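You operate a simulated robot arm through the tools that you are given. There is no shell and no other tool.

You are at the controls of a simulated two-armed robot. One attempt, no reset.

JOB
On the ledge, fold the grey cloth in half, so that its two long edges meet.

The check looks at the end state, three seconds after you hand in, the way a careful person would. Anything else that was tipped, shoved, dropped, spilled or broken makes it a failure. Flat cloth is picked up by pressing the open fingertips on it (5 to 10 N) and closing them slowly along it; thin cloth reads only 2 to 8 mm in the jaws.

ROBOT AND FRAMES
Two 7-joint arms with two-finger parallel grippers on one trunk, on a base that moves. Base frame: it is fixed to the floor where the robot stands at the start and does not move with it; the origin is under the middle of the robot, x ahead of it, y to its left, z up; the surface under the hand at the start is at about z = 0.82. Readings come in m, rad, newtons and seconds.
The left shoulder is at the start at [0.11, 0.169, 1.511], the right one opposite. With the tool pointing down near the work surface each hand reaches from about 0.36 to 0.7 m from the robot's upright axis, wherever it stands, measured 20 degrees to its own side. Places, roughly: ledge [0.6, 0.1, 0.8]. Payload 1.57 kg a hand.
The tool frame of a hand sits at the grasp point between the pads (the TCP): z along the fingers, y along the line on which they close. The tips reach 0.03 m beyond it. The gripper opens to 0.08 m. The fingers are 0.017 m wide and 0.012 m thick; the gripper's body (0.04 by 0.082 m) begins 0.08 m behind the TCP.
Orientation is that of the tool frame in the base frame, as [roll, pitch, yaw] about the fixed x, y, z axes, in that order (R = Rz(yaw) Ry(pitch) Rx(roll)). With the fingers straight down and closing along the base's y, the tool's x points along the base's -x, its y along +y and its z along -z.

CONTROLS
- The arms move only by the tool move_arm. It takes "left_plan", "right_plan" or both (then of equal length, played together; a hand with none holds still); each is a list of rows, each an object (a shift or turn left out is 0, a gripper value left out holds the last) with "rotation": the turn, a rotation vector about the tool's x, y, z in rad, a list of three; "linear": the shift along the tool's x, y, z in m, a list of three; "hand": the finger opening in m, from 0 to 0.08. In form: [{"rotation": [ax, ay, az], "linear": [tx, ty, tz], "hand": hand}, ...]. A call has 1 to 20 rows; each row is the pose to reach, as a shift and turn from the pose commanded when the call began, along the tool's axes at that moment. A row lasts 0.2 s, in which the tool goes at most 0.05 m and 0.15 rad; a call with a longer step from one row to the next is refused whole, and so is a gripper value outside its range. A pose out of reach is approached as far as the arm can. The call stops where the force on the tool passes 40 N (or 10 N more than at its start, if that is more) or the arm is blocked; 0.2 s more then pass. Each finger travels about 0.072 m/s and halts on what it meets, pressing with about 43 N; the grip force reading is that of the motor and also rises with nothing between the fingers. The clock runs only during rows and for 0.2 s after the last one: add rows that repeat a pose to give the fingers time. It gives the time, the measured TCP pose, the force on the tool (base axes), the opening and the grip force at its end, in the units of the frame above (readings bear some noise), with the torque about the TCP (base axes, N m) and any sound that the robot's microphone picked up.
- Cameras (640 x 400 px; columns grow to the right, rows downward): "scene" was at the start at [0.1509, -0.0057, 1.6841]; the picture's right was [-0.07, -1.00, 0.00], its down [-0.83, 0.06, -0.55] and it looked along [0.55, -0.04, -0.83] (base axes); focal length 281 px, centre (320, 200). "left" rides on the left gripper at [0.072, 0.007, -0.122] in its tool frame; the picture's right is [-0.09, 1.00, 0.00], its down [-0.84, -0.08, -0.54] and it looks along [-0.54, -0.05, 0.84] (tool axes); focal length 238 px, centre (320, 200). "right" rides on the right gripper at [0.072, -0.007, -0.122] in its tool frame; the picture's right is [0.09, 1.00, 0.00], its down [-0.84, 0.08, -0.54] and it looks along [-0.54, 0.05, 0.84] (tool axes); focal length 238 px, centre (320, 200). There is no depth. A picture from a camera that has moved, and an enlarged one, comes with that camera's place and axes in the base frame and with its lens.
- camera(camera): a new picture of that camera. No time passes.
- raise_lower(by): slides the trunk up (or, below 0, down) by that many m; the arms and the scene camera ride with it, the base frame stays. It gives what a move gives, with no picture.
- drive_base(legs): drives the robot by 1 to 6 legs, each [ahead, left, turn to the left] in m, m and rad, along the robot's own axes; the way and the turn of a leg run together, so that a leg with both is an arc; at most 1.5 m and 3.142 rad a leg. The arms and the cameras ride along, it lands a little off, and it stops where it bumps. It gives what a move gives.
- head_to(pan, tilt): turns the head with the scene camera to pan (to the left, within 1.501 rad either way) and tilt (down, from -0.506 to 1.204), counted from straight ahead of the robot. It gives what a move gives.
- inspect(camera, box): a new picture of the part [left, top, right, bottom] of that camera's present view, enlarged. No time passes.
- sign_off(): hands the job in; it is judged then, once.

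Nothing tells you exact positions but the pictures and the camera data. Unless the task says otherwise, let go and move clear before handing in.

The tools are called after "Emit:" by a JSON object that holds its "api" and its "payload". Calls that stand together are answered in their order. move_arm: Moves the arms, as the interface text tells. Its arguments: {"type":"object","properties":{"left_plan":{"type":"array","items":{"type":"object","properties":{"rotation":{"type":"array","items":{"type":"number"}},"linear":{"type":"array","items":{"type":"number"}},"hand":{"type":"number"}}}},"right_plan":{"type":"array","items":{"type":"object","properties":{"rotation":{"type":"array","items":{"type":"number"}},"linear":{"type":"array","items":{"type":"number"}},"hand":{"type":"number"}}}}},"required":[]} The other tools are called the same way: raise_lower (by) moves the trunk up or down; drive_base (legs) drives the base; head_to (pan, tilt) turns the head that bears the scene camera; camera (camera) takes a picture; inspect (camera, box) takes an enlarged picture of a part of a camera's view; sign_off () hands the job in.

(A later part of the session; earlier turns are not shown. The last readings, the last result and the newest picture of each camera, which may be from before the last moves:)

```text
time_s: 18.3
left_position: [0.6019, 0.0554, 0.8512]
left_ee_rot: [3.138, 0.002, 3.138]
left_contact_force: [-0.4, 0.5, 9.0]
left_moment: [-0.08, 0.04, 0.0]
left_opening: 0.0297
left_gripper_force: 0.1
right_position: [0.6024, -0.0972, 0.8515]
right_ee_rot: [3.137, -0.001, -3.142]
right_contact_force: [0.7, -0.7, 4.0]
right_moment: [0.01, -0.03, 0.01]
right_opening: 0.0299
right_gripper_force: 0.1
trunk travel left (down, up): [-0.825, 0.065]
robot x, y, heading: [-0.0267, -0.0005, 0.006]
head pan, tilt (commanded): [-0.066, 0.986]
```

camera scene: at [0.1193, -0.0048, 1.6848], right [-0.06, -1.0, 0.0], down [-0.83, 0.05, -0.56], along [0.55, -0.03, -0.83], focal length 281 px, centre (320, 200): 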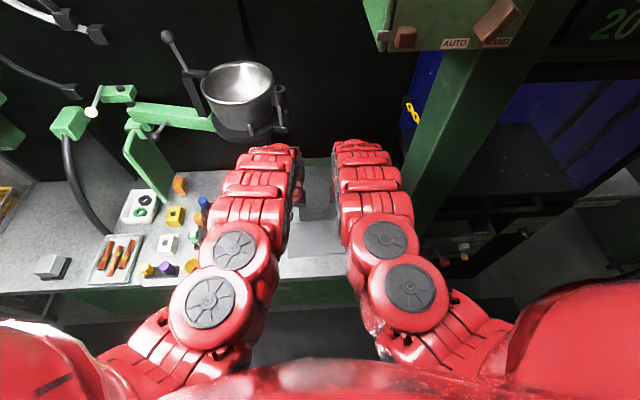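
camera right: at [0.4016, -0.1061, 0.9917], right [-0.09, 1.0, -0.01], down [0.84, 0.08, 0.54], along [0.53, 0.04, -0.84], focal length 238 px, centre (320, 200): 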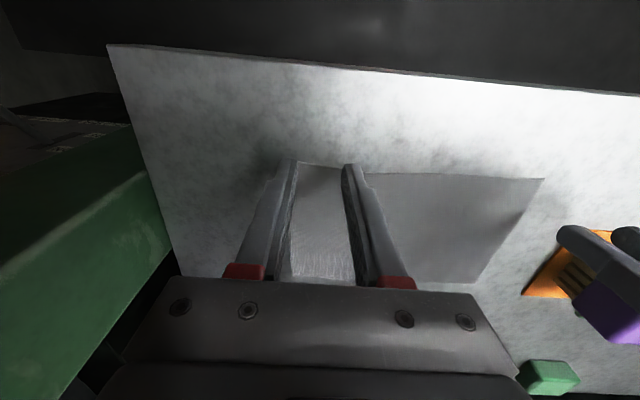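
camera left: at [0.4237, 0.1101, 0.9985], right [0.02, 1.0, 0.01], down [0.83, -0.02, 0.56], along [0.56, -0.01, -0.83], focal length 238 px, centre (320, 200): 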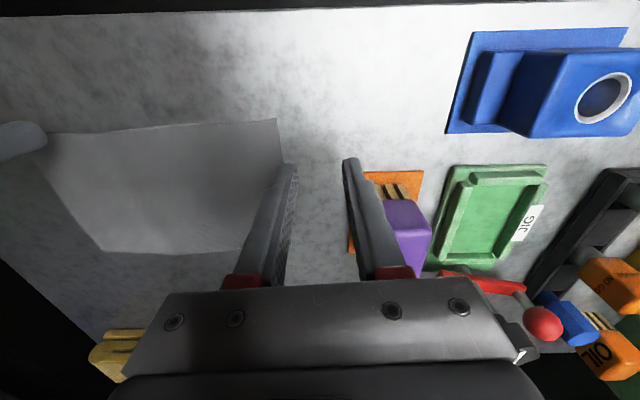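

The left reads 9 N and the right 4 N, which is about right. I now close both hands slowly along the cloth, half way first.

Emit:
{"api": "move_arm", "payload": {"left_plan": [{"linear": [0, 0, 0], "hand": 0.028}, {"hand": 0.026}, {"hand": 0.024}, {"hand": 0.022}, {"hand": 0.02}, {"hand": 0.018}, {"hand": 0.016}, {"hand": 0.016}], "right_plan": [{"linear": [0, 0, 0.00015], "hand": 0.028}, {"linear": [0, 0, 0.00015], "hand": 0.026}, {"linear": [0, 0, 0.00015], "hand": 0.024}, {"linear": [0, 0, 0.00015], "hand": 0.022}, {"linear": [0, 0, 0.00015], "hand": 0.02}, {"linear": [0, 0, 0.00015], "hand": 0.018}, {"linear": [0, 0, 0.00015], "hand": 0.016}, {"linear": [0, 0, 0.00015], "hand": 0.016}]}}

Emit:
{"api": "inspect", "payload": {"camera": "left", "box": [220, 80, 420, 205]}}

Emit:
{"api": "inspect", "payload": {"camera": "right", "box": [220, 80, 420, 205]}}

```text
time_s: 20.1
left_position: [0.6003, 0.0546, 0.8523]
left_ee_rot: [3.138, 0.001, 3.137]
left_contact_force: [-0.6, -1.6, 9.7]
left_moment: [-0.13, 0.0, 0.04]
left_opening: 0.0164
left_gripper_force: 0.3
right_position: [0.6026, -0.0965, 0.8516]
right_ee_rot: [3.135, 0.002, 3.141]
right_contact_force: [0.2, 2.0, 5.9]
right_moment: [0.04, 0.02, -0.01]
right_opening: 0.0161
right_gripper_force: 0.5
trunk travel left (down, up): [-0.825, 0.065]
robot x, y, heading: [-0.027, -0.0005, 0.006]
head pan, tilt (commanded): [-0.066, 0.986]
```

```text
3.20 times, centred on (320, 142) of left
camera zoom: at [0.5283, 0.0602, 0.9723], right [0.1, 1.0, 0.0], down [0.84, -0.08, 0.54], along [0.54, -0.05, -0.84], focal length 763 px, centre (320, 384)
```

zoom: 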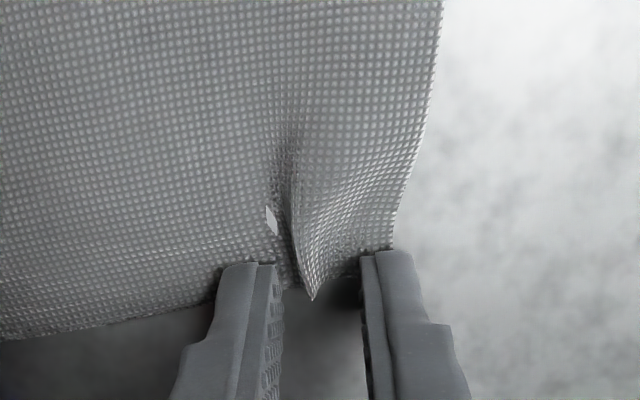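

```text
3.20 times, centred on (320, 142) of right
camera zoom: at [0.5324, -0.1046, 0.9732], right [-0.09, 1.0, 0.0], down [0.84, 0.08, 0.54], along [0.54, 0.05, -0.84], focal length 763 px, centre (320, 384)
```

zoom: 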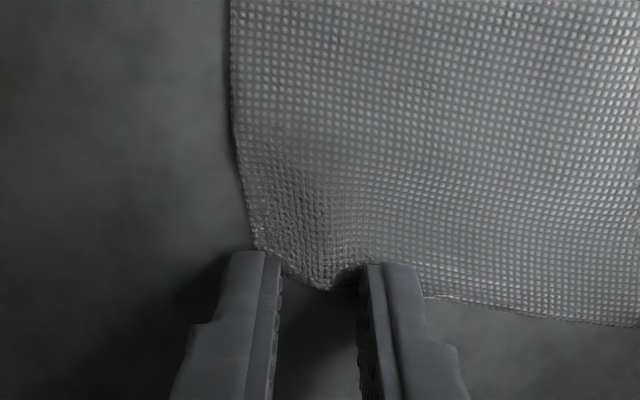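

A clean ruck is rising between the fingers on both sides. I keep closing slowly until they pinch it.

Emit:
{"api": "move_arm", "payload": {"left_plan": [{"hand": 0.014}, {"hand": 0.012}, {"hand": 0.01}, {"hand": 0.008}, {"hand": 0.006}, {"hand": 0.004}, {"hand": 0.002}, {"hand": 0.0}, {"hand": 0.0}, {"hand": 0.0}], "right_plan": [{"hand": 0.014}, {"hand": 0.012}, {"hand": 0.01}, {"hand": 0.008}, {"hand": 0.006}, {"hand": 0.004}, {"hand": 0.002}, {"hand": 0.0}, {"hand": 0.0}, {"hand": 0.0}]}}

Emit:
{"api": "inspect", "payload": {"camera": "left", "box": [220, 80, 420, 205]}}

Emit:
{"api": "inspect", "payload": {"camera": "right", "box": [220, 80, 420, 205]}}

```text
time_s: 22.3
left_position: [0.6004, 0.055, 0.8513]
left_ee_rot: [3.137, 0.003, 3.137]
left_contact_force: [-0.4, -5.9, 9.3]
left_moment: [-0.17, 0.03, 0.02]
left_opening: 0.0023
left_gripper_force: 23.7
right_position: [0.6033, -0.097, 0.8504]
right_ee_rot: [3.138, 0.001, 3.14]
right_contact_force: [0.2, 4.9, 6.6]
right_moment: [0.19, -0.01, -0.04]
right_opening: 0.0017
right_gripper_force: 23.6
trunk travel left (down, up): [-0.825, 0.065]
robot x, y, heading: [-0.0227, 0.0053, 0.009]
head pan, tilt (commanded): [-0.066, 0.986]
```

```text
3.20 times, centred on (320, 142) of left
camera zoom: at [0.5284, 0.06, 0.9722], right [0.1, 1.0, 0.0], down [0.84, -0.08, 0.54], along [0.54, -0.05, -0.84], focal length 763 px, centre (320, 384)
```

zoom: 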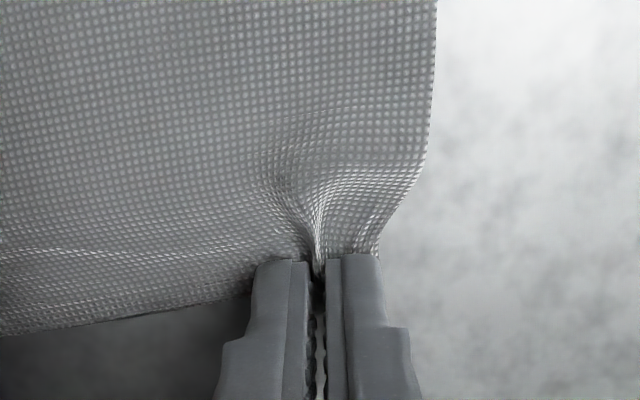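

```text
3.20 times, centred on (320, 142) of right
camera zoom: at [0.5325, -0.1044, 0.9732], right [-0.09, 1.0, 0.0], down [0.84, 0.08, 0.54], along [0.54, 0.05, -0.84], focal length 763 px, centre (320, 384)
```

zoom: 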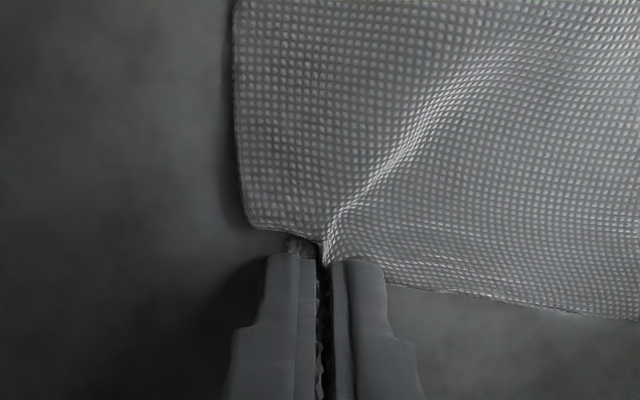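

Both hands have pinched the cloth, with 2.3 mm and 1.7 mm in the jaws. I lift both by 1 cm to see whether the grip holds.

Emit:
{"api": "move_arm", "payload": {"left_plan": [{"linear": [0, 0, 0], "hand": 0.0}, {"linear": [0.0005, 0, -0.004]}, {"linear": [0.001, 0, -0.008]}, {"linear": [0.002, 0, -0.012]}, {"linear": [0.002, 0, -0.012]}], "right_plan": [{"linear": [0, 0, 0], "hand": 0.0}, {"linear": [0.0005, 0, -0.004]}, {"linear": [0.001, 0, -0.008]}, {"linear": [0.002, 0, -0.012]}, {"linear": [0.002, 0, -0.012]}]}}

Emit:
{"api": "inspect", "payload": {"camera": "left", "box": [120, 60, 440, 260]}}

Emit:
{"api": "inspect", "payload": {"camera": "right", "box": [200, 60, 520, 260]}}

```text
time_s: 23.5
left_position: [0.5998, 0.0558, 0.8621]
left_ee_rot: [3.139, 0.001, 3.139]
left_contact_force: [0.6, -4.7, 0.7]
left_moment: [-0.13, 0.0, 0.04]
left_opening: 0.002
left_gripper_force: 23.8
right_position: [0.6023, -0.0968, 0.862]
right_ee_rot: [3.137, 0.0, 3.141]
right_contact_force: [-0.1, 6.0, -0.6]
right_moment: [0.18, 0.02, -0.04]
right_opening: 0.0012
right_gripper_force: 23.4
trunk travel left (down, up): [-0.825, 0.065]
robot x, y, heading: [-0.0279, 0.0008, 0.011]
head pan, tilt (commanded): [-0.066, 0.986]
```

```text
2.00 times, centred on (280, 160) of left
camera zoom: at [0.5276, 0.0609, 0.9833], right [0.1, 1.0, 0.0], down [0.84, -0.08, 0.54], along [0.54, -0.05, -0.84], focal length 477 px, centre (400, 280)
```

zoom: 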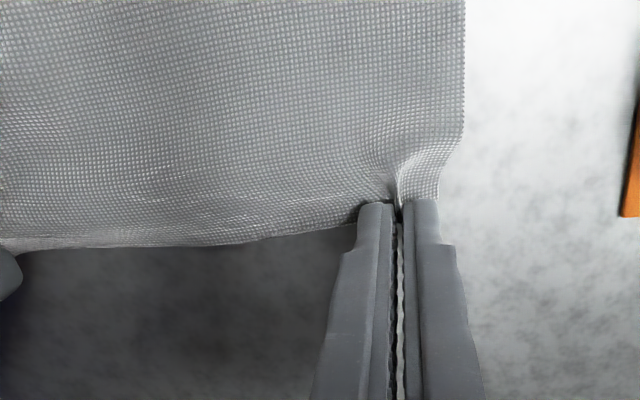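

```text
2.00 times, centred on (360, 160) of right
camera zoom: at [0.5322, -0.1049, 0.985], right [-0.09, 1.0, 0.0], down [0.84, 0.08, 0.54], along [0.54, 0.05, -0.84], focal length 477 px, centre (240, 280)
```

zoom: 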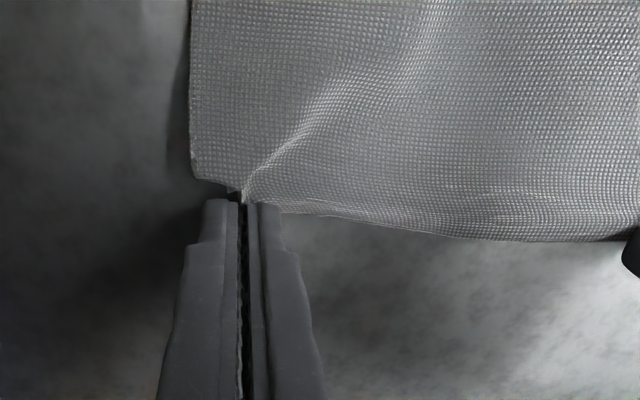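

The cloth is held by both hands, but it is taut between them (about 5 N sideways). I bring the hands 3 mm closer each to ease that, and look again.

Emit:
{"api": "move_arm", "payload": {"left_plan": [{"linear": [0, -0.0015, 0]}, {"linear": [0.001, -0.003, -0.003]}, {"linear": [0.001, -0.003, -0.005]}, {"linear": [0.001, -0.003, -0.005]}], "right_plan": [{"linear": [0, 0.0015, 0]}, {"linear": [0.001, 0.003, -0.003]}, {"linear": [0.001, 0.003, -0.005]}, {"linear": [0.001, 0.003, -0.005]}]}}

Emit:
{"api": "inspect", "payload": {"camera": "left", "box": [220, 80, 420, 205]}}

Emit:
{"api": "inspect", "payload": {"camera": "right", "box": [220, 80, 420, 205]}}

Emit:
{"api": "camera", "payload": {"camera": "left"}}

Emit:
{"api": "camera", "payload": {"camera": "right"}}

```text
time_s: 24.5
left_position: [0.5993, 0.0529, 0.8681]
left_ee_rot: [3.138, 0.0, 3.136]
left_contact_force: [0.4, -1.4, -0.4]
left_moment: [-0.04, 0.02, -0.06]
left_opening: 0.0022
left_gripper_force: 23.7
right_position: [0.6015, -0.0958, 0.8669]
right_ee_rot: [3.136, 0.002, 3.14]
right_contact_force: [0.6, 0.4, -0.1]
right_moment: [0.07, -0.01, 0.04]
right_opening: 0.0014
right_gripper_force: 23.2
trunk travel left (down, up): [-0.825, 0.065]
robot x, y, heading: [-0.0241, 0.0026, 0.01]
head pan, tilt (commanded): [-0.066, 0.986]
```

```text
3.20 times, centred on (320, 142) of left
camera zoom: at [0.5269, 0.0575, 0.9883], right [0.1, 1.0, 0.0], down [0.84, -0.08, 0.54], along [0.54, -0.05, -0.84], focal length 763 px, centre (320, 384)
```

zoom: 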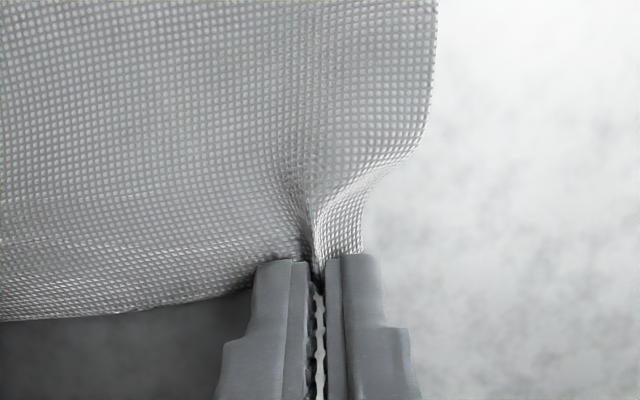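

```text
3.20 times, centred on (320, 142) of right
camera zoom: at [0.5309, -0.1028, 0.9892], right [-0.09, 1.0, 0.0], down [0.84, 0.08, 0.54], along [0.54, 0.05, -0.84], focal length 763 px, centre (320, 384)
```

zoom: 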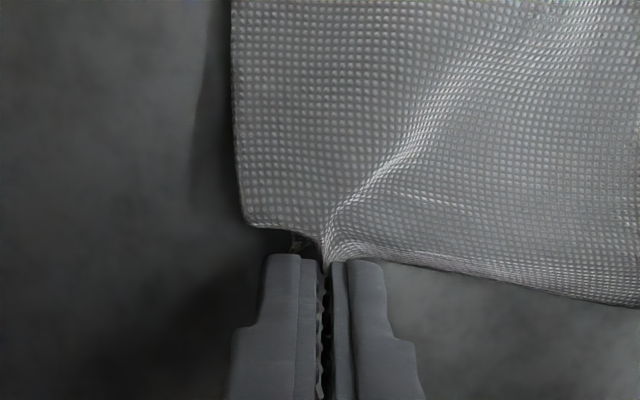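

```text
taken
camera left: at [0.5269, 0.0575, 0.9883], right [0.1, 1.0, 0.0], down [0.84, -0.08, 0.54], along [0.54, -0.05, -0.84], focal length 238 px, centre (320, 200)
```

left: 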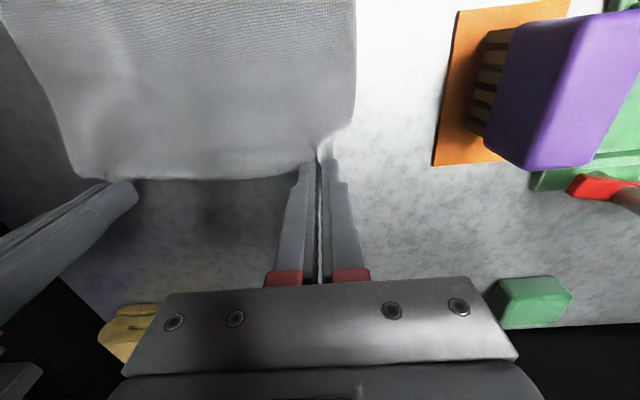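

```text
taken
camera right: at [0.5309, -0.1028, 0.9892], right [-0.09, 1.0, 0.0], down [0.84, 0.08, 0.54], along [0.54, 0.05, -0.84], focal length 238 px, centre (320, 200)
```

right: 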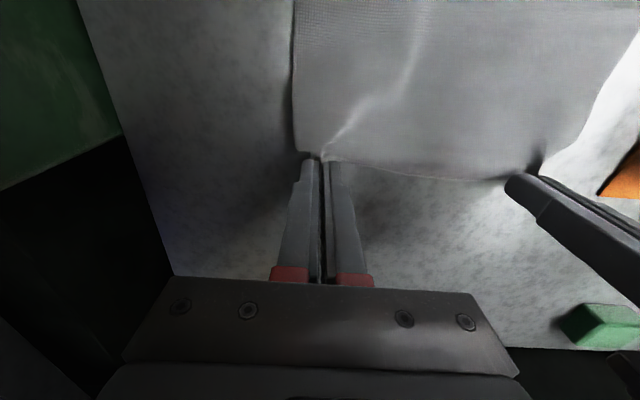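

Both grips hold and the tension is gone. I start the arc: arms bring the edge up 2.5 cm and back 2.5 cm, staying inside the arc so that the near half isn't dragged.

Emit:
{"api": "move_arm", "payload": {"left_plan": [{"linear": [0.004, 0, -0.005]}, {"linear": [0.008, 0, -0.01]}, {"linear": [0.013, 0, -0.015]}, {"linear": [0.019, 0, -0.02]}, {"linear": [0.025, 0, -0.024]}, {"linear": [0.025, 0, -0.024]}], "right_plan": [{"linear": [0.004, 0, -0.005]}, {"linear": [0.008, 0, -0.01]}, {"linear": [0.013, 0, -0.015]}, {"linear": [0.019, 0, -0.02]}, {"linear": [0.025, 0, -0.024]}, {"linear": [0.025, 0, -0.024]}]}}

Emit:
{"api": "camera", "payload": {"camera": "left"}}

Emit:
{"api": "camera", "payload": {"camera": "right"}}

Emit:
{"api": "camera", "payload": {"camera": "scene"}}

```text
time_s: 25.9
left_position: [0.5739, 0.0517, 0.8916]
left_ee_rot: [3.139, 0.001, 3.138]
left_contact_force: [0.2, -1.0, 0.7]
left_moment: [-0.03, -0.01, -0.01]
left_opening: 0.002
left_gripper_force: 23.3
right_position: [0.576, -0.0937, 0.8901]
right_ee_rot: [3.135, 0.0, -3.141]
right_contact_force: [-0.2, 1.3, -0.6]
right_moment: [0.03, -0.02, 0.0]
right_opening: 0.0013
right_gripper_force: 23.6
trunk travel left (down, up): [-0.825, 0.065]
robot x, y, heading: [-0.0252, -0.0006, 0.007]
head pan, tilt (commanded): [-0.066, 0.986]
```

```text
taken
camera left: at [0.5019, 0.0574, 1.0125], right [0.1, 1.0, 0.0], down [0.84, -0.08, 0.54], along [0.54, -0.05, -0.84], focal length 238 px, centre (320, 200)
```

left: 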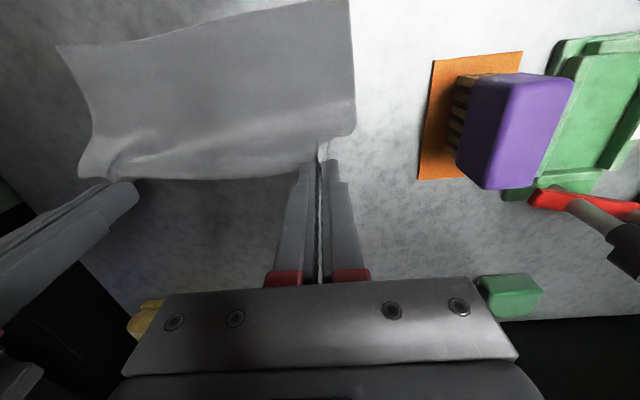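

```text
taken
camera right: at [0.5059, -0.1023, 1.0135], right [-0.09, 1.0, 0.0], down [0.84, 0.08, 0.54], along [0.54, 0.05, -0.84], focal length 238 px, centre (320, 200)
```

right: 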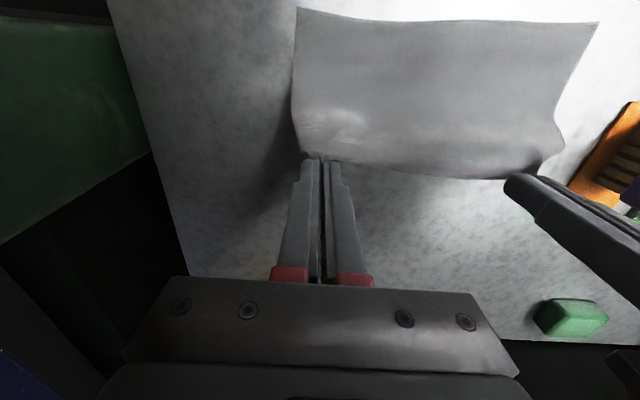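

```text
taken
camera scene: at [0.126, -0.0048, 1.6841], right [-0.06, -1.0, 0.0], down [-0.83, 0.05, -0.55], along [0.55, -0.03, -0.83], focal length 281 px, centre (320, 200)
```

scene: 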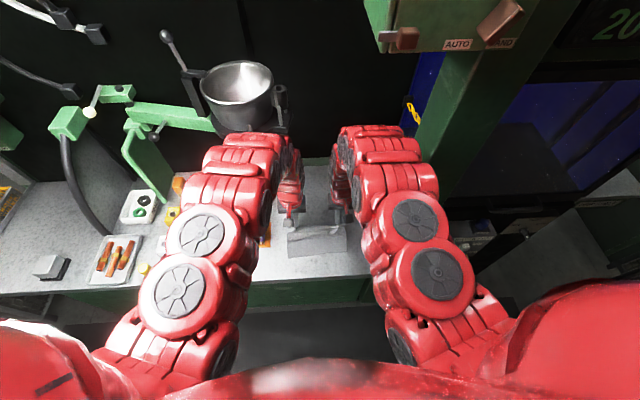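

The edge is lifted cleanly, though the near-right corner has crept about 9 mm forward (near edge now about x 0.476 on the left, 0.485 on the right). Next I carry the edge back by driving the base 6 cm backward with the arms held still.

Emit:
{"api": "drive_base", "payload": {"legs": [[-0.06, 0, 0]]}}

Emit:
{"api": "camera", "payload": {"camera": "left"}}

Emit:
{"api": "camera", "payload": {"camera": "right"}}

Emit:
{"api": "inspect", "payload": {"camera": "scene", "box": [230, 130, 430, 255]}}

```text
time_s: 26.9
left_position: [0.5166, 0.0511, 0.8897]
left_ee_rot: [3.14, -0.002, 3.138]
left_contact_force: [-0.3, -1.0, 0.3]
left_moment: [0.02, 0.0, 0.01]
left_opening: 0.0022
left_gripper_force: 23.7
right_position: [0.5191, -0.0955, 0.8894]
right_ee_rot: [3.137, -0.001, -3.14]
right_contact_force: [0.5, 1.3, 0.3]
right_moment: [0.0, 0.05, -0.01]
right_opening: 0.0014
right_gripper_force: 22.9
trunk travel left (down, up): [-0.825, 0.065]
robot x, y, heading: [-0.082, -0.003, 0.006]
head pan, tilt (commanded): [-0.066, 0.986]
```

```text
taken
camera left: at [0.4449, 0.0572, 1.011], right [0.1, 1.0, 0.0], down [0.84, -0.08, 0.54], along [0.54, -0.05, -0.84], focal length 238 px, centre (320, 200)
```

left: 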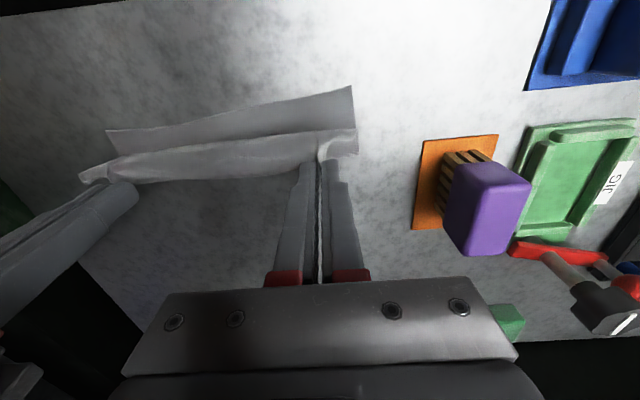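

```text
taken
camera right: at [0.449, -0.1024, 1.0122], right [-0.09, 1.0, 0.0], down [0.84, 0.08, 0.54], along [0.54, 0.05, -0.84], focal length 238 px, centre (320, 200)
```

right: 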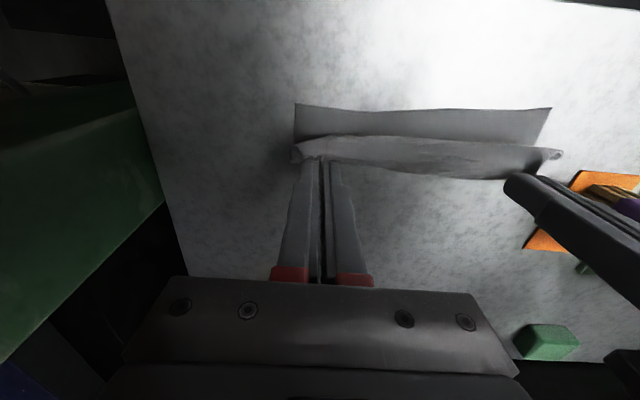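

```text
3.20 times, centred on (330, 192) of scene
camera zoom: at [0.0706, -0.0051, 1.6836], right [-0.06, -1.0, 0.0], down [-0.83, 0.05, -0.55], along [0.55, -0.03, -0.84], focal length 900 px, centre (288, 224)
```

zoom: 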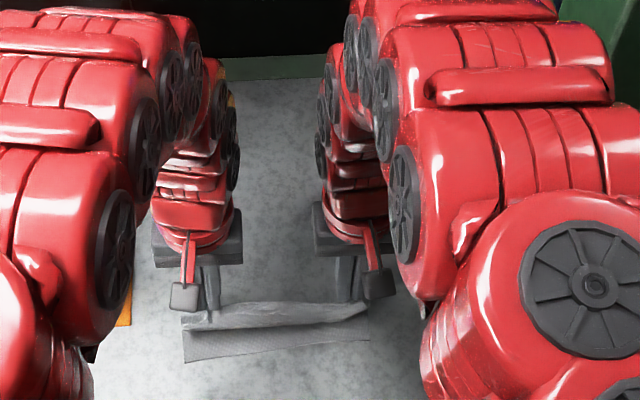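

The flap is standing over the near half and both grips hold; the near edge lies at x 0.472 on the left and 0.4855 on the right. Before laying it down I tilt both hands so the fingers point a bit forward, which keeps the held strip from curling back under.

Emit:
{"api": "move_arm", "payload": {"left_plan": [{"linear": [0.0047, 0, 0.0001], "rotation": [0, -0.09, 0]}, {"linear": [0.0094, 0, 0.0005], "rotation": [0, -0.18, 0]}, {"linear": [0.0127, 0, 0.001], "rotation": [0, -0.26, 0]}, {"linear": [0.0127, 0, 0.001], "rotation": [0, -0.26, 0]}], "right_plan": [{"linear": [0.0037, 0, 0.0001], "rotation": [0, -0.09, 0]}, {"linear": [0.0074, 0, 0.0005], "rotation": [0, -0.18, 0]}, {"linear": [0.0107, 0, 0.001], "rotation": [0, -0.26, 0]}, {"linear": [0.0107, 0, 0.001], "rotation": [0, -0.26, 0]}]}}

Emit:
{"api": "camera", "payload": {"camera": "scene"}}

Emit:
{"api": "camera", "payload": {"camera": "left"}}

Emit:
{"api": "camera", "payload": {"camera": "right"}}

```text
time_s: 28.1
left_position: [0.5144, 0.1048, 0.8878]
left_ee_rot: [3.13, 0.257, -3.04]
left_contact_force: [-0.4, 0.1, 0.2]
left_moment: [-0.02, 0.03, 0.01]
left_opening: 0.0021
left_gripper_force: 23.6
left hand out of reach, approached as far as the arm can: row 3, 4
right_position: [0.5277, -0.1426, 0.8932]
right_ee_rot: [3.131, 0.269, 3.011]
right_contact_force: [-0.2, 0.4, -0.5]
right_moment: [-0.03, -0.01, 0.01]
right_opening: 0.0
right_gripper_force: 20.9
right hand out of reach, approached as far as the arm can: row 3, 4
trunk travel left (down, up): [-0.825, 0.065]
robot x, y, heading: [-0.0836, -0.0014, 0.008]
head pan, tilt (commanded): [-0.066, 0.986]
stopped in row 4 (left hand): the arm was blocked; the commanded pose is now the measured one
```

```text
taken
camera scene: at [0.0659, -0.0046, 1.6842], right [-0.06, -1.0, 0.0], down [-0.83, 0.05, -0.55], along [0.55, -0.03, -0.83], focal length 281 px, centre (320, 200)
```

scene: 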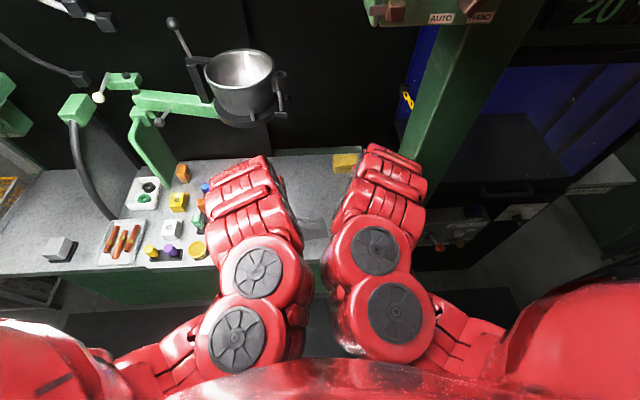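

```text
taken
camera left: at [0.4133, 0.0989, 0.9856], right [-0.02, 1.0, 0.03], down [0.68, -0.01, 0.74], along [0.74, 0.03, -0.68], focal length 238 px, centre (320, 200)
```

left: 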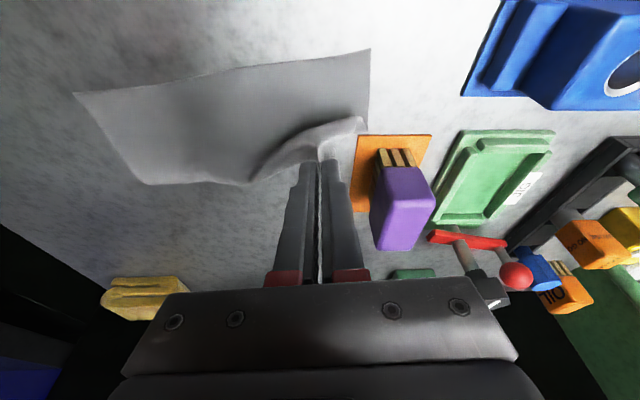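

```text
taken
camera right: at [0.4278, -0.1373, 0.9919], right [0.04, 1.0, -0.01], down [0.67, -0.02, 0.74], along [0.74, -0.04, -0.67], focal length 238 px, centre (320, 200)
```

right: 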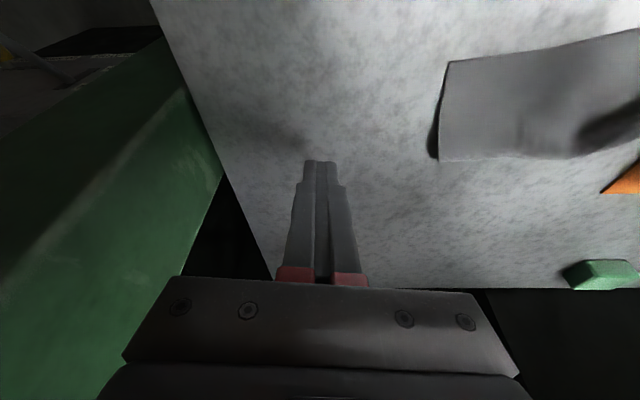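

The tilt made the elbows swing in and push the hands apart; the right hand lost its grip and the cloth was pulled left, with the left hand still holding its corner. I'll look closely before undoing this.

Emit:
{"api": "inspect", "payload": {"camera": "scene", "box": [230, 150, 390, 250]}}

Emit:
{"api": "inspect", "payload": {"camera": "left", "box": [60, 20, 460, 270]}}

Emit:
{"api": "inspect", "payload": {"camera": "right", "box": [380, 0, 640, 162]}}

```text
4.00 times, centred on (310, 200) of scene
camera zoom: at [0.0659, -0.0046, 1.6842], right [-0.06, -1.0, 0.0], down [-0.83, 0.05, -0.55], along [0.55, -0.03, -0.83], focal length 1124 px, centre (360, 200)
```

zoom: 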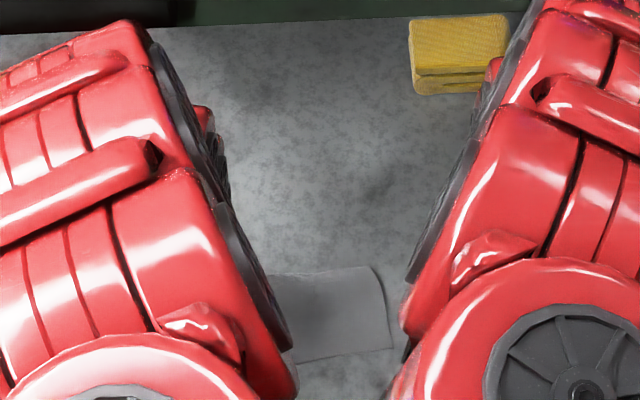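

```text
1.60 times, centred on (260, 145) of left
camera zoom: at [0.4133, 0.0989, 0.9856], right [-0.02, 1.0, 0.03], down [0.68, -0.01, 0.74], along [0.74, 0.03, -0.68], focal length 381 px, centre (416, 288)
```

zoom: 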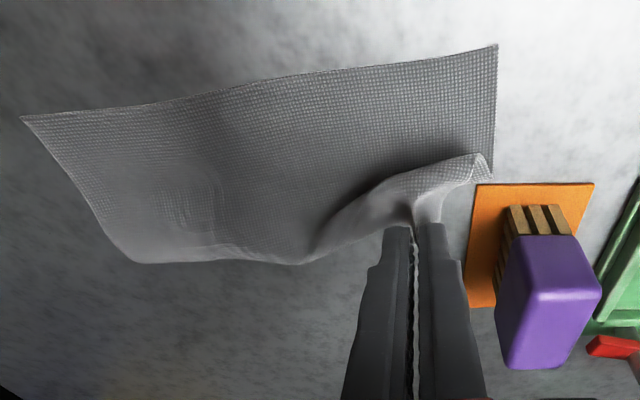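

```text
2.46 times, centred on (510, 81) of right
camera zoom: at [0.4278, -0.1373, 0.9919], right [0.04, 1.0, -0.01], down [0.67, -0.02, 0.74], along [0.74, -0.04, -0.67], focal length 587 px, centre (-148, 493)
```

zoom: 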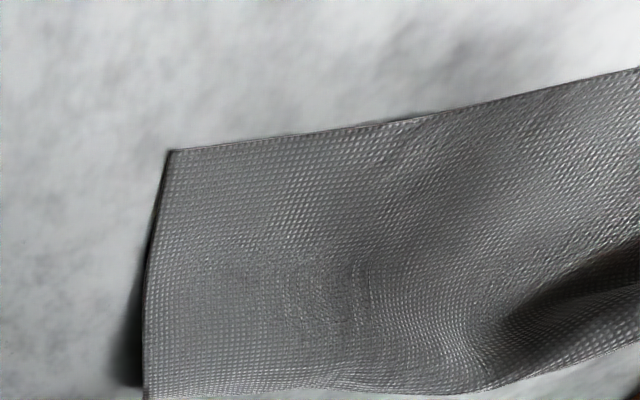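

The cloth is still lying on the ledge, with its near edge straight and flat, and nothing else was touched. First I move the empty right arm outward and upright so that the elbows come apart.

Emit:
{"api": "move_arm", "payload": {"right_plan": [{"linear": [-0.011, -0.014, -0.005], "rotation": [-0.002, 0.067, -0.033]}, {"linear": [-0.022, -0.028, -0.01], "rotation": [-0.0035, 0.134, -0.065]}, {"linear": [-0.033, -0.042, -0.014], "rotation": [-0.005, 0.2, -0.098]}, {"linear": [-0.0442, -0.0556, -0.0189], "rotation": [-0.007, 0.269, -0.1306]}, {"linear": [-0.0442, -0.0556, -0.0189], "rotation": [-0.007, 0.269, -0.1306]}]}}

Emit:
{"api": "camera", "payload": {"camera": "scene"}}

Emit:
{"api": "camera", "payload": {"camera": "left"}}

Emit:
{"api": "camera", "payload": {"camera": "right"}}

```text
time_s: 29.3
left_position: [0.5137, 0.1031, 0.8867]
left_ee_rot: [3.13, 0.257, -3.042]
left_contact_force: [-0.9, -0.2, 0.1]
left_moment: [-0.03, 0.02, 0.0]
left_opening: 0.0019
left_gripper_force: 23.3
right_position: [0.558, -0.2011, 0.9233]
right_ee_rot: [-3.141, -0.002, -3.136]
right_contact_force: [0.0, -0.8, -0.3]
right_moment: [-0.01, -0.03, 0.0]
right_opening: 0.0
right_gripper_force: 20.9
trunk travel left (down, up): [-0.825, 0.065]
robot x, y, heading: [-0.0837, 0.0018, 0.006]
head pan, tilt (commanded): [-0.066, 0.986]
```

```text
taken
camera scene: at [0.0662, -0.0045, 1.6842], right [-0.06, -1.0, 0.0], down [-0.83, 0.05, -0.55], along [0.55, -0.03, -0.83], focal length 281 px, centre (320, 200)
```

scene: 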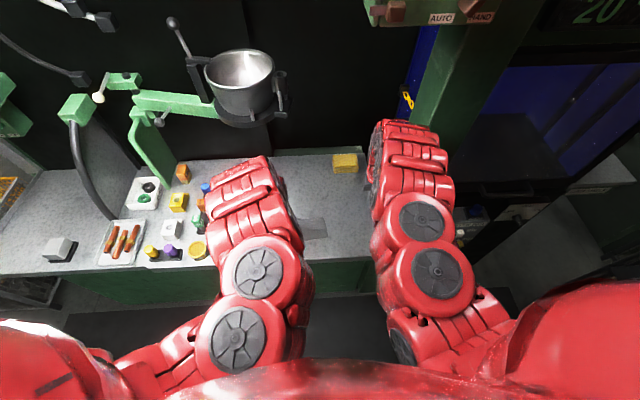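

```text
taken
camera left: at [0.4131, 0.0974, 0.9855], right [-0.01, 1.0, 0.03], down [0.68, -0.02, 0.74], along [0.74, 0.03, -0.68], focal length 238 px, centre (320, 200)
```

left: 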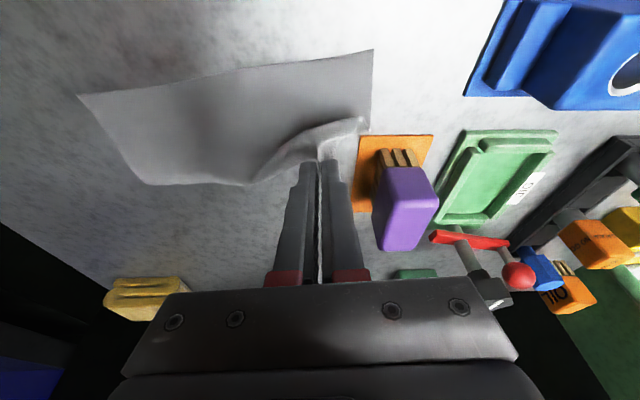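

```text
taken
camera right: at [0.4885, -0.2081, 1.0449], right [-0.1, 1.0, 0.0], down [0.84, 0.08, 0.54], along [0.54, 0.05, -0.84], focal length 238 px, centre (320, 200)
```

right: 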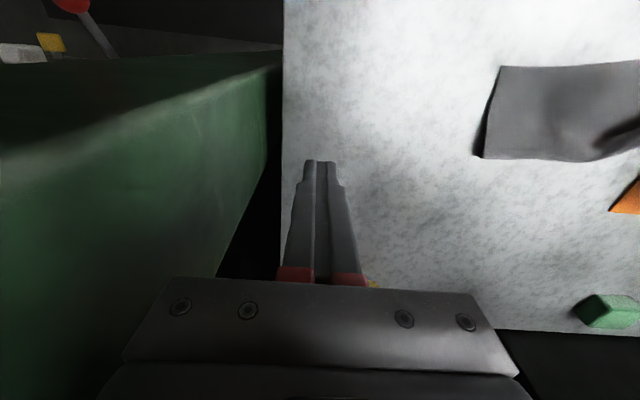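

The right hand is clear. Now I set the left hand upright again, put its corner down on the ledge and let it go; the near edge, still straight, will be my new grip.

Emit:
{"api": "move_arm", "payload": {"left_plan": [{"linear": [-0.003, -0.004, 0.005], "rotation": [0.006, 0.064, 0.025]}, {"linear": [-0.006, -0.008, 0.012], "rotation": [0.0125, 0.128, 0.05]}, {"linear": [-0.009, -0.012, 0.02], "rotation": [0.019, 0.19, 0.076]}, {"linear": [-0.0113, -0.015, 0.028], "rotation": [0.025, 0.257, 0.1016]}, {"linear": [-0.0113, -0.015, 0.0345], "rotation": [0.025, 0.257, 0.1016]}, {"linear": [-0.0113, -0.015, 0.0345], "rotation": [0.025, 0.257, 0.1016]}]}}

Emit:
{"api": "camera", "payload": {"camera": "left"}}

Emit:
{"api": "camera", "payload": {"camera": "scene"}}

```text
time_s: 30.7
left_position: [0.5347, 0.0896, 0.8552]
left_ee_rot: [-3.14, 0.0, 3.141]
left_contact_force: [0.4, -0.7, 0.6]
left_moment: [0.03, -0.01, -0.01]
left_opening: 0.0022
left_gripper_force: 24.0
right_position: [0.5589, -0.2007, 0.9224]
right_ee_rot: [-3.141, -0.003, -3.134]
right_contact_force: [0.2, 0.0, 0.7]
right_moment: [-0.01, 0.03, -0.01]
right_opening: 0.0
right_gripper_force: 21.4
trunk travel left (down, up): [-0.825, 0.065]
robot x, y, heading: [-0.0831, -0.0009, 0.006]
head pan, tilt (commanded): [-0.066, 0.986]
```

```text
taken
camera left: at [0.4629, 0.096, 0.977], right [0.09, 1.0, 0.0], down [0.84, -0.08, 0.54], along [0.54, -0.05, -0.84], focal length 238 px, centre (320, 200)
```

left: 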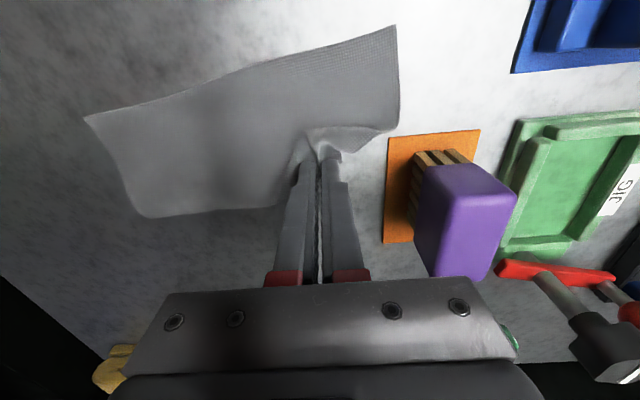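

```text
taken
camera scene: at [0.0664, -0.0052, 1.6841], right [-0.06, -1.0, 0.0], down [-0.83, 0.05, -0.55], along [0.55, -0.03, -0.83], focal length 281 px, centre (320, 200)
```

scene: 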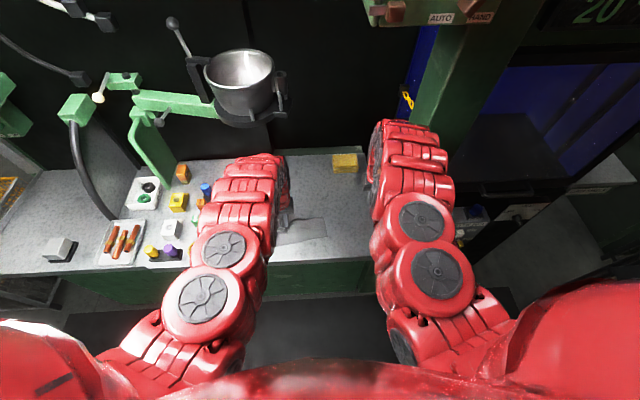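

The corner is down on the ledge. I open the left hand to 3 cm, wait a moment and lift straight up.

Emit:
{"api": "move_arm", "payload": {"left_plan": [{"linear": [0, 0, 0], "hand": 0.01}, {"linear": [0, 0, 0], "hand": 0.02}, {"linear": [0, 0, 0], "hand": 0.03}, {"linear": [0, 0, 0], "hand": 0.03}, {"linear": [0, 0, -0.01]}, {"linear": [0, 0, -0.03]}, {"linear": [0, 0, -0.055]}, {"linear": [0, 0, -0.055]}]}}

Emit:
{"api": "camera", "payload": {"camera": "left"}}

Emit:
{"api": "camera", "payload": {"camera": "right"}}

Emit:
{"api": "inspect", "payload": {"camera": "scene", "box": [230, 170, 390, 270]}}

```text
time_s: 32.5
left_position: [0.534, 0.0904, 0.9108]
left_ee_rot: [-3.139, -0.001, 3.14]
left_contact_force: [0.6, -0.1, -1.0]
left_moment: [-0.01, 0.01, 0.0]
left_opening: 0.0301
left_gripper_force: 0.0
right_position: [0.5575, -0.1997, 0.9229]
right_ee_rot: [-3.141, -0.002, -3.135]
right_contact_force: [0.0, 0.0, -0.8]
right_moment: [-0.01, 0.01, 0.0]
right_opening: 0.0001
right_gripper_force: 21.4
trunk travel left (down, up): [-0.825, 0.065]
robot x, y, heading: [-0.085, 0.0008, 0.004]
head pan, tilt (commanded): [-0.066, 0.986]
```

```text
taken
camera left: at [0.4618, 0.0958, 1.0317], right [0.09, 1.0, 0.0], down [0.84, -0.08, 0.54], along [0.54, -0.05, -0.84], focal length 238 px, centre (320, 200)
```

left: 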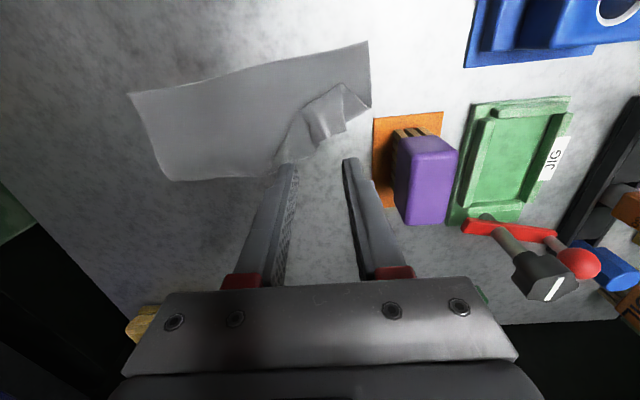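

```text
taken
camera right: at [0.4889, -0.2083, 1.0444], right [-0.1, 1.0, 0.0], down [0.84, 0.08, 0.54], along [0.54, 0.05, -0.84], focal length 238 px, centre (320, 200)
```

right: 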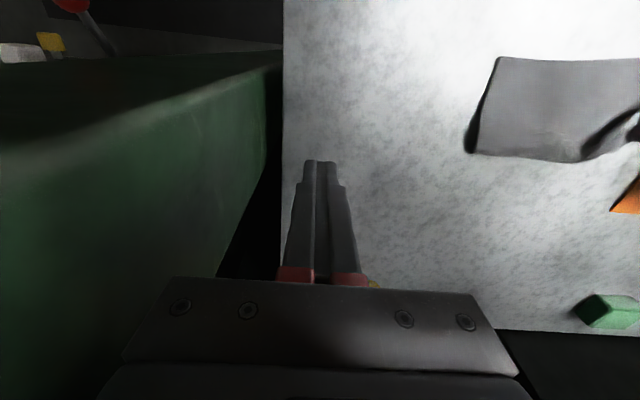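

```text
4.00 times, centred on (310, 220) of scene
camera zoom: at [0.0669, -0.0051, 1.684], right [-0.06, -1.0, 0.0], down [-0.83, 0.05, -0.55], along [0.55, -0.03, -0.83], focal length 1124 px, centre (360, 120)
```

zoom: 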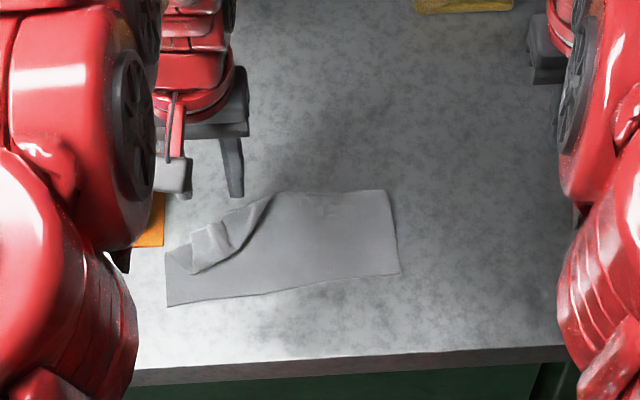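

Now I can see it plainly: the near edge runs straight from (0.462, 0.131) to (0.481, -0.064), and the far part is folded over on the left and tucked under on the right. I'll pick up the near edge at both ends, let the cloth hang free so it straightens itself, and fold it while laying it down; first I check the space beside and behind the robot.

Emit:
{"api": "head_to", "payload": {"pan": 1.48, "tilt": 0.7}}

Emit:
{"api": "camera", "payload": {"camera": "scene"}}

Emit:
{"api": "head_to", "payload": {"pan": -1.48, "tilt": 0.7}}

Emit:
{"api": "camera", "payload": {"camera": "scene"}}

Emit:
{"api": "head_to", "payload": {"pan": -0.066, "tilt": 0.986}}

```text
time_s: 34.1
left_position: [0.5327, 0.0893, 0.9103]
left_ee_rot: [-3.139, -0.001, 3.139]
left_contact_force: [-0.4, -0.8, 0.5]
left_moment: [0.01, 0.06, 0.03]
left_opening: 0.0302
left_gripper_force: 0.1
right_position: [0.5593, -0.2008, 0.923]
right_ee_rot: [3.141, -0.004, -3.135]
right_contact_force: [-0.1, -0.1, -0.8]
right_moment: [0.0, 0.0, 0.0]
right_opening: 0.0002
right_gripper_force: 21.3
trunk travel left (down, up): [-0.825, 0.065]
robot x, y, heading: [-0.0812, -0.0006, 0.004]
head pan, tilt (commanded): [1.48, 0.7]
```

```text
taken
camera scene: at [0.0034, 0.0838, 1.7065], right [1.0, -0.08, 0.0], down [-0.05, -0.64, -0.76], along [0.06, 0.76, -0.64], focal length 281 px, centre (320, 200)
```

scene: 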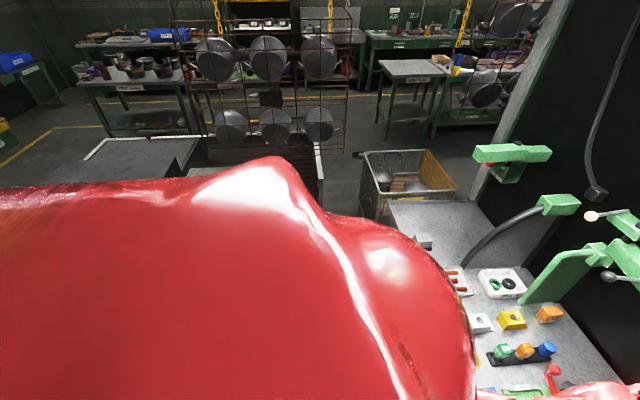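

```text
time_s: 36.7
left_position: [0.5329, 0.0888, 0.9102]
left_ee_rot: [-3.14, -0.002, 3.138]
left_contact_force: [-0.7, 0.2, 0.9]
left_moment: [-0.01, 0.04, -0.02]
left_opening: 0.03
left_gripper_force: 0.1
right_position: [0.5588, -0.201, 0.9225]
right_ee_rot: [3.14, -0.002, -3.134]
right_contact_force: [0.3, 0.2, -1.0]
right_moment: [0.03, 0.02, 0.02]
right_opening: 0.0001
right_gripper_force: 21.6
trunk travel left (down, up): [-0.825, 0.065]
robot x, y, heading: [-0.086, -0.0023, 0.005]
head pan, tilt (commanded): [-1.48, 0.7]
```

```text
taken
camera scene: at [0.0045, -0.0854, 1.7065], right [-1.0, -0.1, 0.0], down [-0.06, 0.64, -0.76], along [0.07, -0.76, -0.64], focal length 281 px, centre (320, 200)
```

scene: 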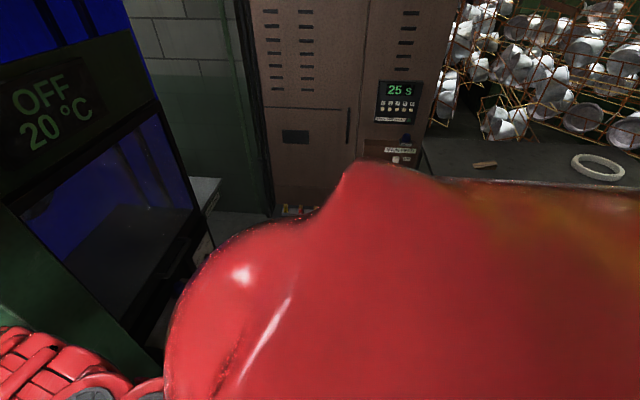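

```text
time_s: 38.2
left_position: [0.5338, 0.0907, 0.9103]
left_ee_rot: [-3.139, -0.002, 3.137]
left_contact_force: [-0.1, -0.4, -0.3]
left_moment: [0.01, 0.01, 0.02]
left_opening: 0.03
left_gripper_force: 0.1
right_position: [0.558, -0.2, 0.9232]
right_ee_rot: [-3.141, -0.003, -3.135]
right_contact_force: [-0.7, -1.2, 0.6]
right_moment: [0.01, 0.0, 0.02]
right_opening: 0.0
right_gripper_force: 21.0
trunk travel left (down, up): [-0.825, 0.065]
robot x, y, heading: [-0.0865, 0.0007, 0.009]
head pan, tilt (commanded): [-0.066, 0.986]
```

There is room on the left and the only table nearby is to the right rear, which I move away from. I drive back 7 cm and 3.4 cm to the left, so that the near edge sits centred at a comfortable reach.

Emit:
{"api": "drive_base", "payload": {"legs": [[-0.07, 0.034, 0]]}}

Emit:
{"api": "camera", "payload": {"camera": "scene"}}

Emit:
{"api": "camera", "payload": {"camera": "left"}}

Emit:
{"api": "camera", "payload": {"camera": "right"}}

```text
time_s: 39.3
left_position: [0.4645, 0.1216, 0.9104]
left_ee_rot: [3.141, -0.003, 3.138]
left_contact_force: [0.6, 0.4, -0.3]
left_moment: [0.06, 0.02, 0.02]
left_opening: 0.0299
left_gripper_force: 0.0
right_position: [0.49, -0.1683, 0.9214]
right_ee_rot: [3.142, -0.003, -3.136]
right_contact_force: [-0.3, -0.6, 0.2]
right_moment: [0.0, 0.02, 0.01]
right_opening: 0.0001
right_gripper_force: 21.3
trunk travel left (down, up): [-0.825, 0.065]
robot x, y, heading: [-0.1526, 0.0337, 0.003]
head pan, tilt (commanded): [-0.066, 0.986]
```

```text
taken
camera scene: at [-0.0014, 0.0266, 1.6838], right [-0.06, -1.0, 0.0], down [-0.83, 0.05, -0.55], along [0.55, -0.03, -0.83], focal length 281 px, centre (320, 200)
```

scene: 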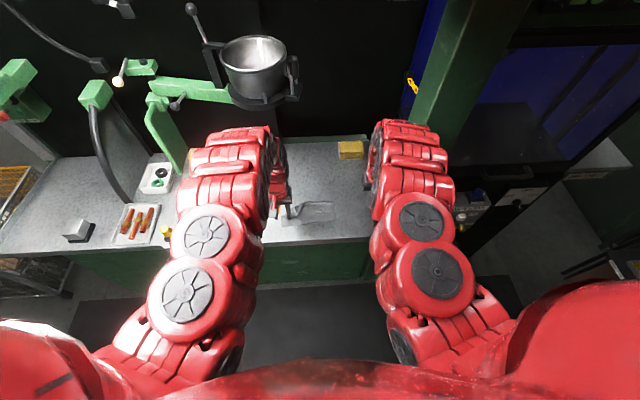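

```text
taken
camera left: at [0.393, 0.1271, 1.0311], right [0.1, 1.0, 0.0], down [0.84, -0.08, 0.54], along [0.54, -0.05, -0.84], focal length 238 px, centre (320, 200)
```

left: 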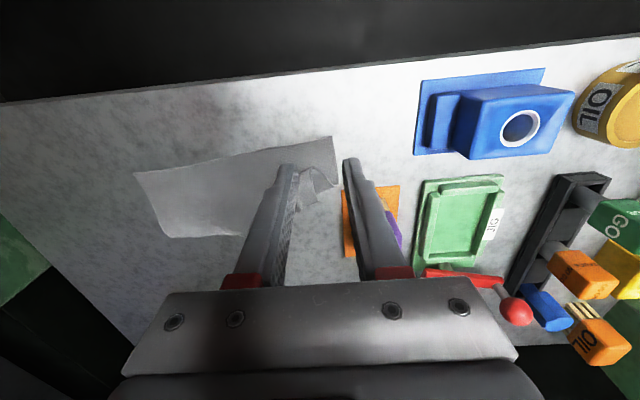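

```text
taken
camera right: at [0.4199, -0.1769, 1.0438], right [-0.1, 1.0, 0.0], down [0.84, 0.08, 0.54], along [0.54, 0.05, -0.84], focal length 238 px, centre (320, 200)
```

right: 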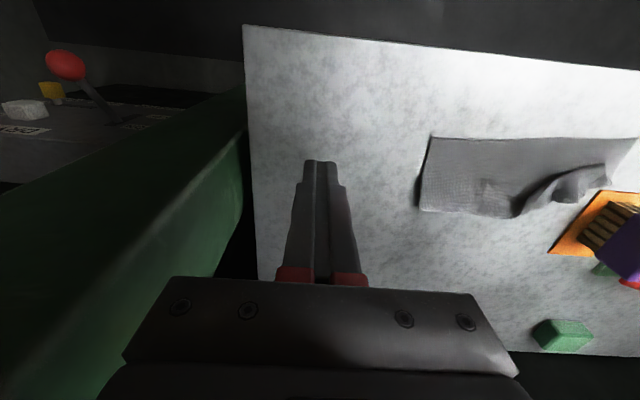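

Both arms are relaxed with the elbows apart. Now I bring the hands over the two ends of the near edge, fingers 3 cm open, staying above the rumpled cloth.

Emit:
{"api": "move_arm", "payload": {"left_plan": [{"linear": [0.001, -0.006, 0]}, {"linear": [0.001, -0.0126, 0]}, {"linear": [0.001, -0.0126, 0.01]}, {"linear": [0.001, -0.0126, 0.02]}, {"linear": [0.001, -0.0126, 0.025]}, {"linear": [0.001, -0.0126, 0.025]}], "right_plan": [{"linear": [0.0025, 0.033, 0], "hand": 0.015}, {"linear": [0.005, 0.066, 0], "hand": 0.03}, {"linear": [0.0075, 0.1, 0], "hand": 0.03}, {"linear": [0.01, 0.1268, 0.015]}, {"linear": [0.01, 0.1268, 0.035]}, {"linear": [0.01, 0.1268, 0.035]}]}}

Emit:
{"api": "camera", "payload": {"camera": "left"}}

Emit:
{"api": "camera", "payload": {"camera": "right"}}

Emit:
{"api": "camera", "payload": {"camera": "scene"}}

```text
time_s: 40.7
left_position: [0.4629, 0.1082, 0.8861]
left_ee_rot: [-3.14, -0.001, 3.138]
left_contact_force: [0.2, 0.0, -0.1]
left_moment: [0.0, -0.01, -0.01]
left_opening: 0.0301
left_gripper_force: 0.0
right_position: [0.4785, -0.042, 0.8883]
right_ee_rot: [3.141, -0.002, -3.139]
right_contact_force: [-0.2, -0.6, -0.7]
right_moment: [0.0, 0.0, -0.01]
right_opening: 0.03
right_gripper_force: 0.0
trunk travel left (down, up): [-0.825, 0.065]
robot x, y, heading: [-0.1552, 0.0308, 0.002]
head pan, tilt (commanded): [-0.066, 0.986]
```

```text
taken
camera left: at [0.391, 0.1144, 1.0071], right [0.1, 1.0, 0.0], down [0.84, -0.08, 0.54], along [0.54, -0.05, -0.84], focal length 238 px, centre (320, 200)
```

left: 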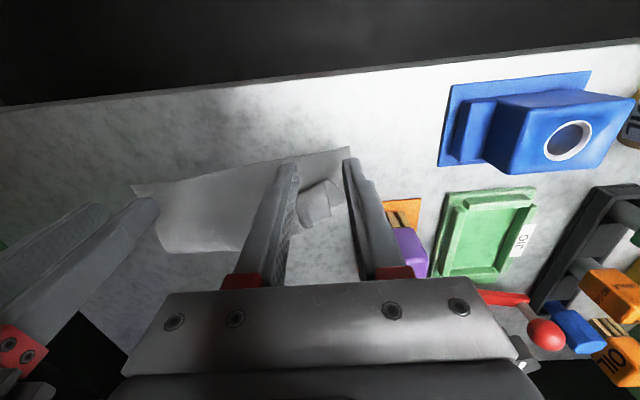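

```text
taken
camera right: at [0.4082, -0.0491, 1.0104], right [-0.1, 1.0, 0.0], down [0.84, 0.08, 0.54], along [0.54, 0.05, -0.84], focal length 238 px, centre (320, 200)
```

right: 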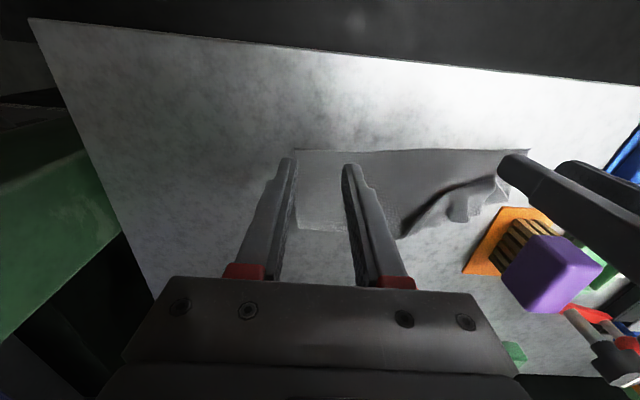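

```text
taken
camera scene: at [-0.0035, 0.0277, 1.6841], right [-0.06, -1.0, 0.0], down [-0.83, 0.05, -0.55], along [0.55, -0.03, -0.83], focal length 281 px, centre (320, 200)
```

scene: 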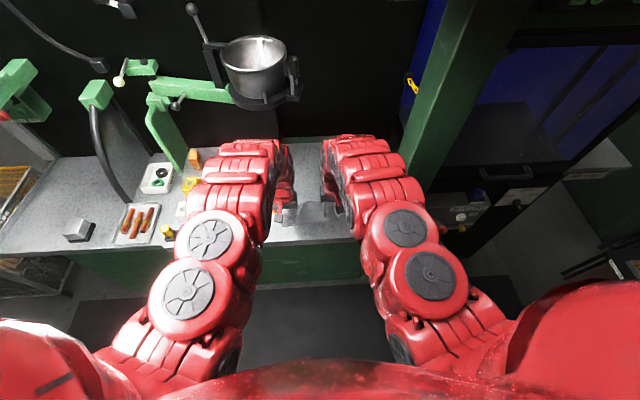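

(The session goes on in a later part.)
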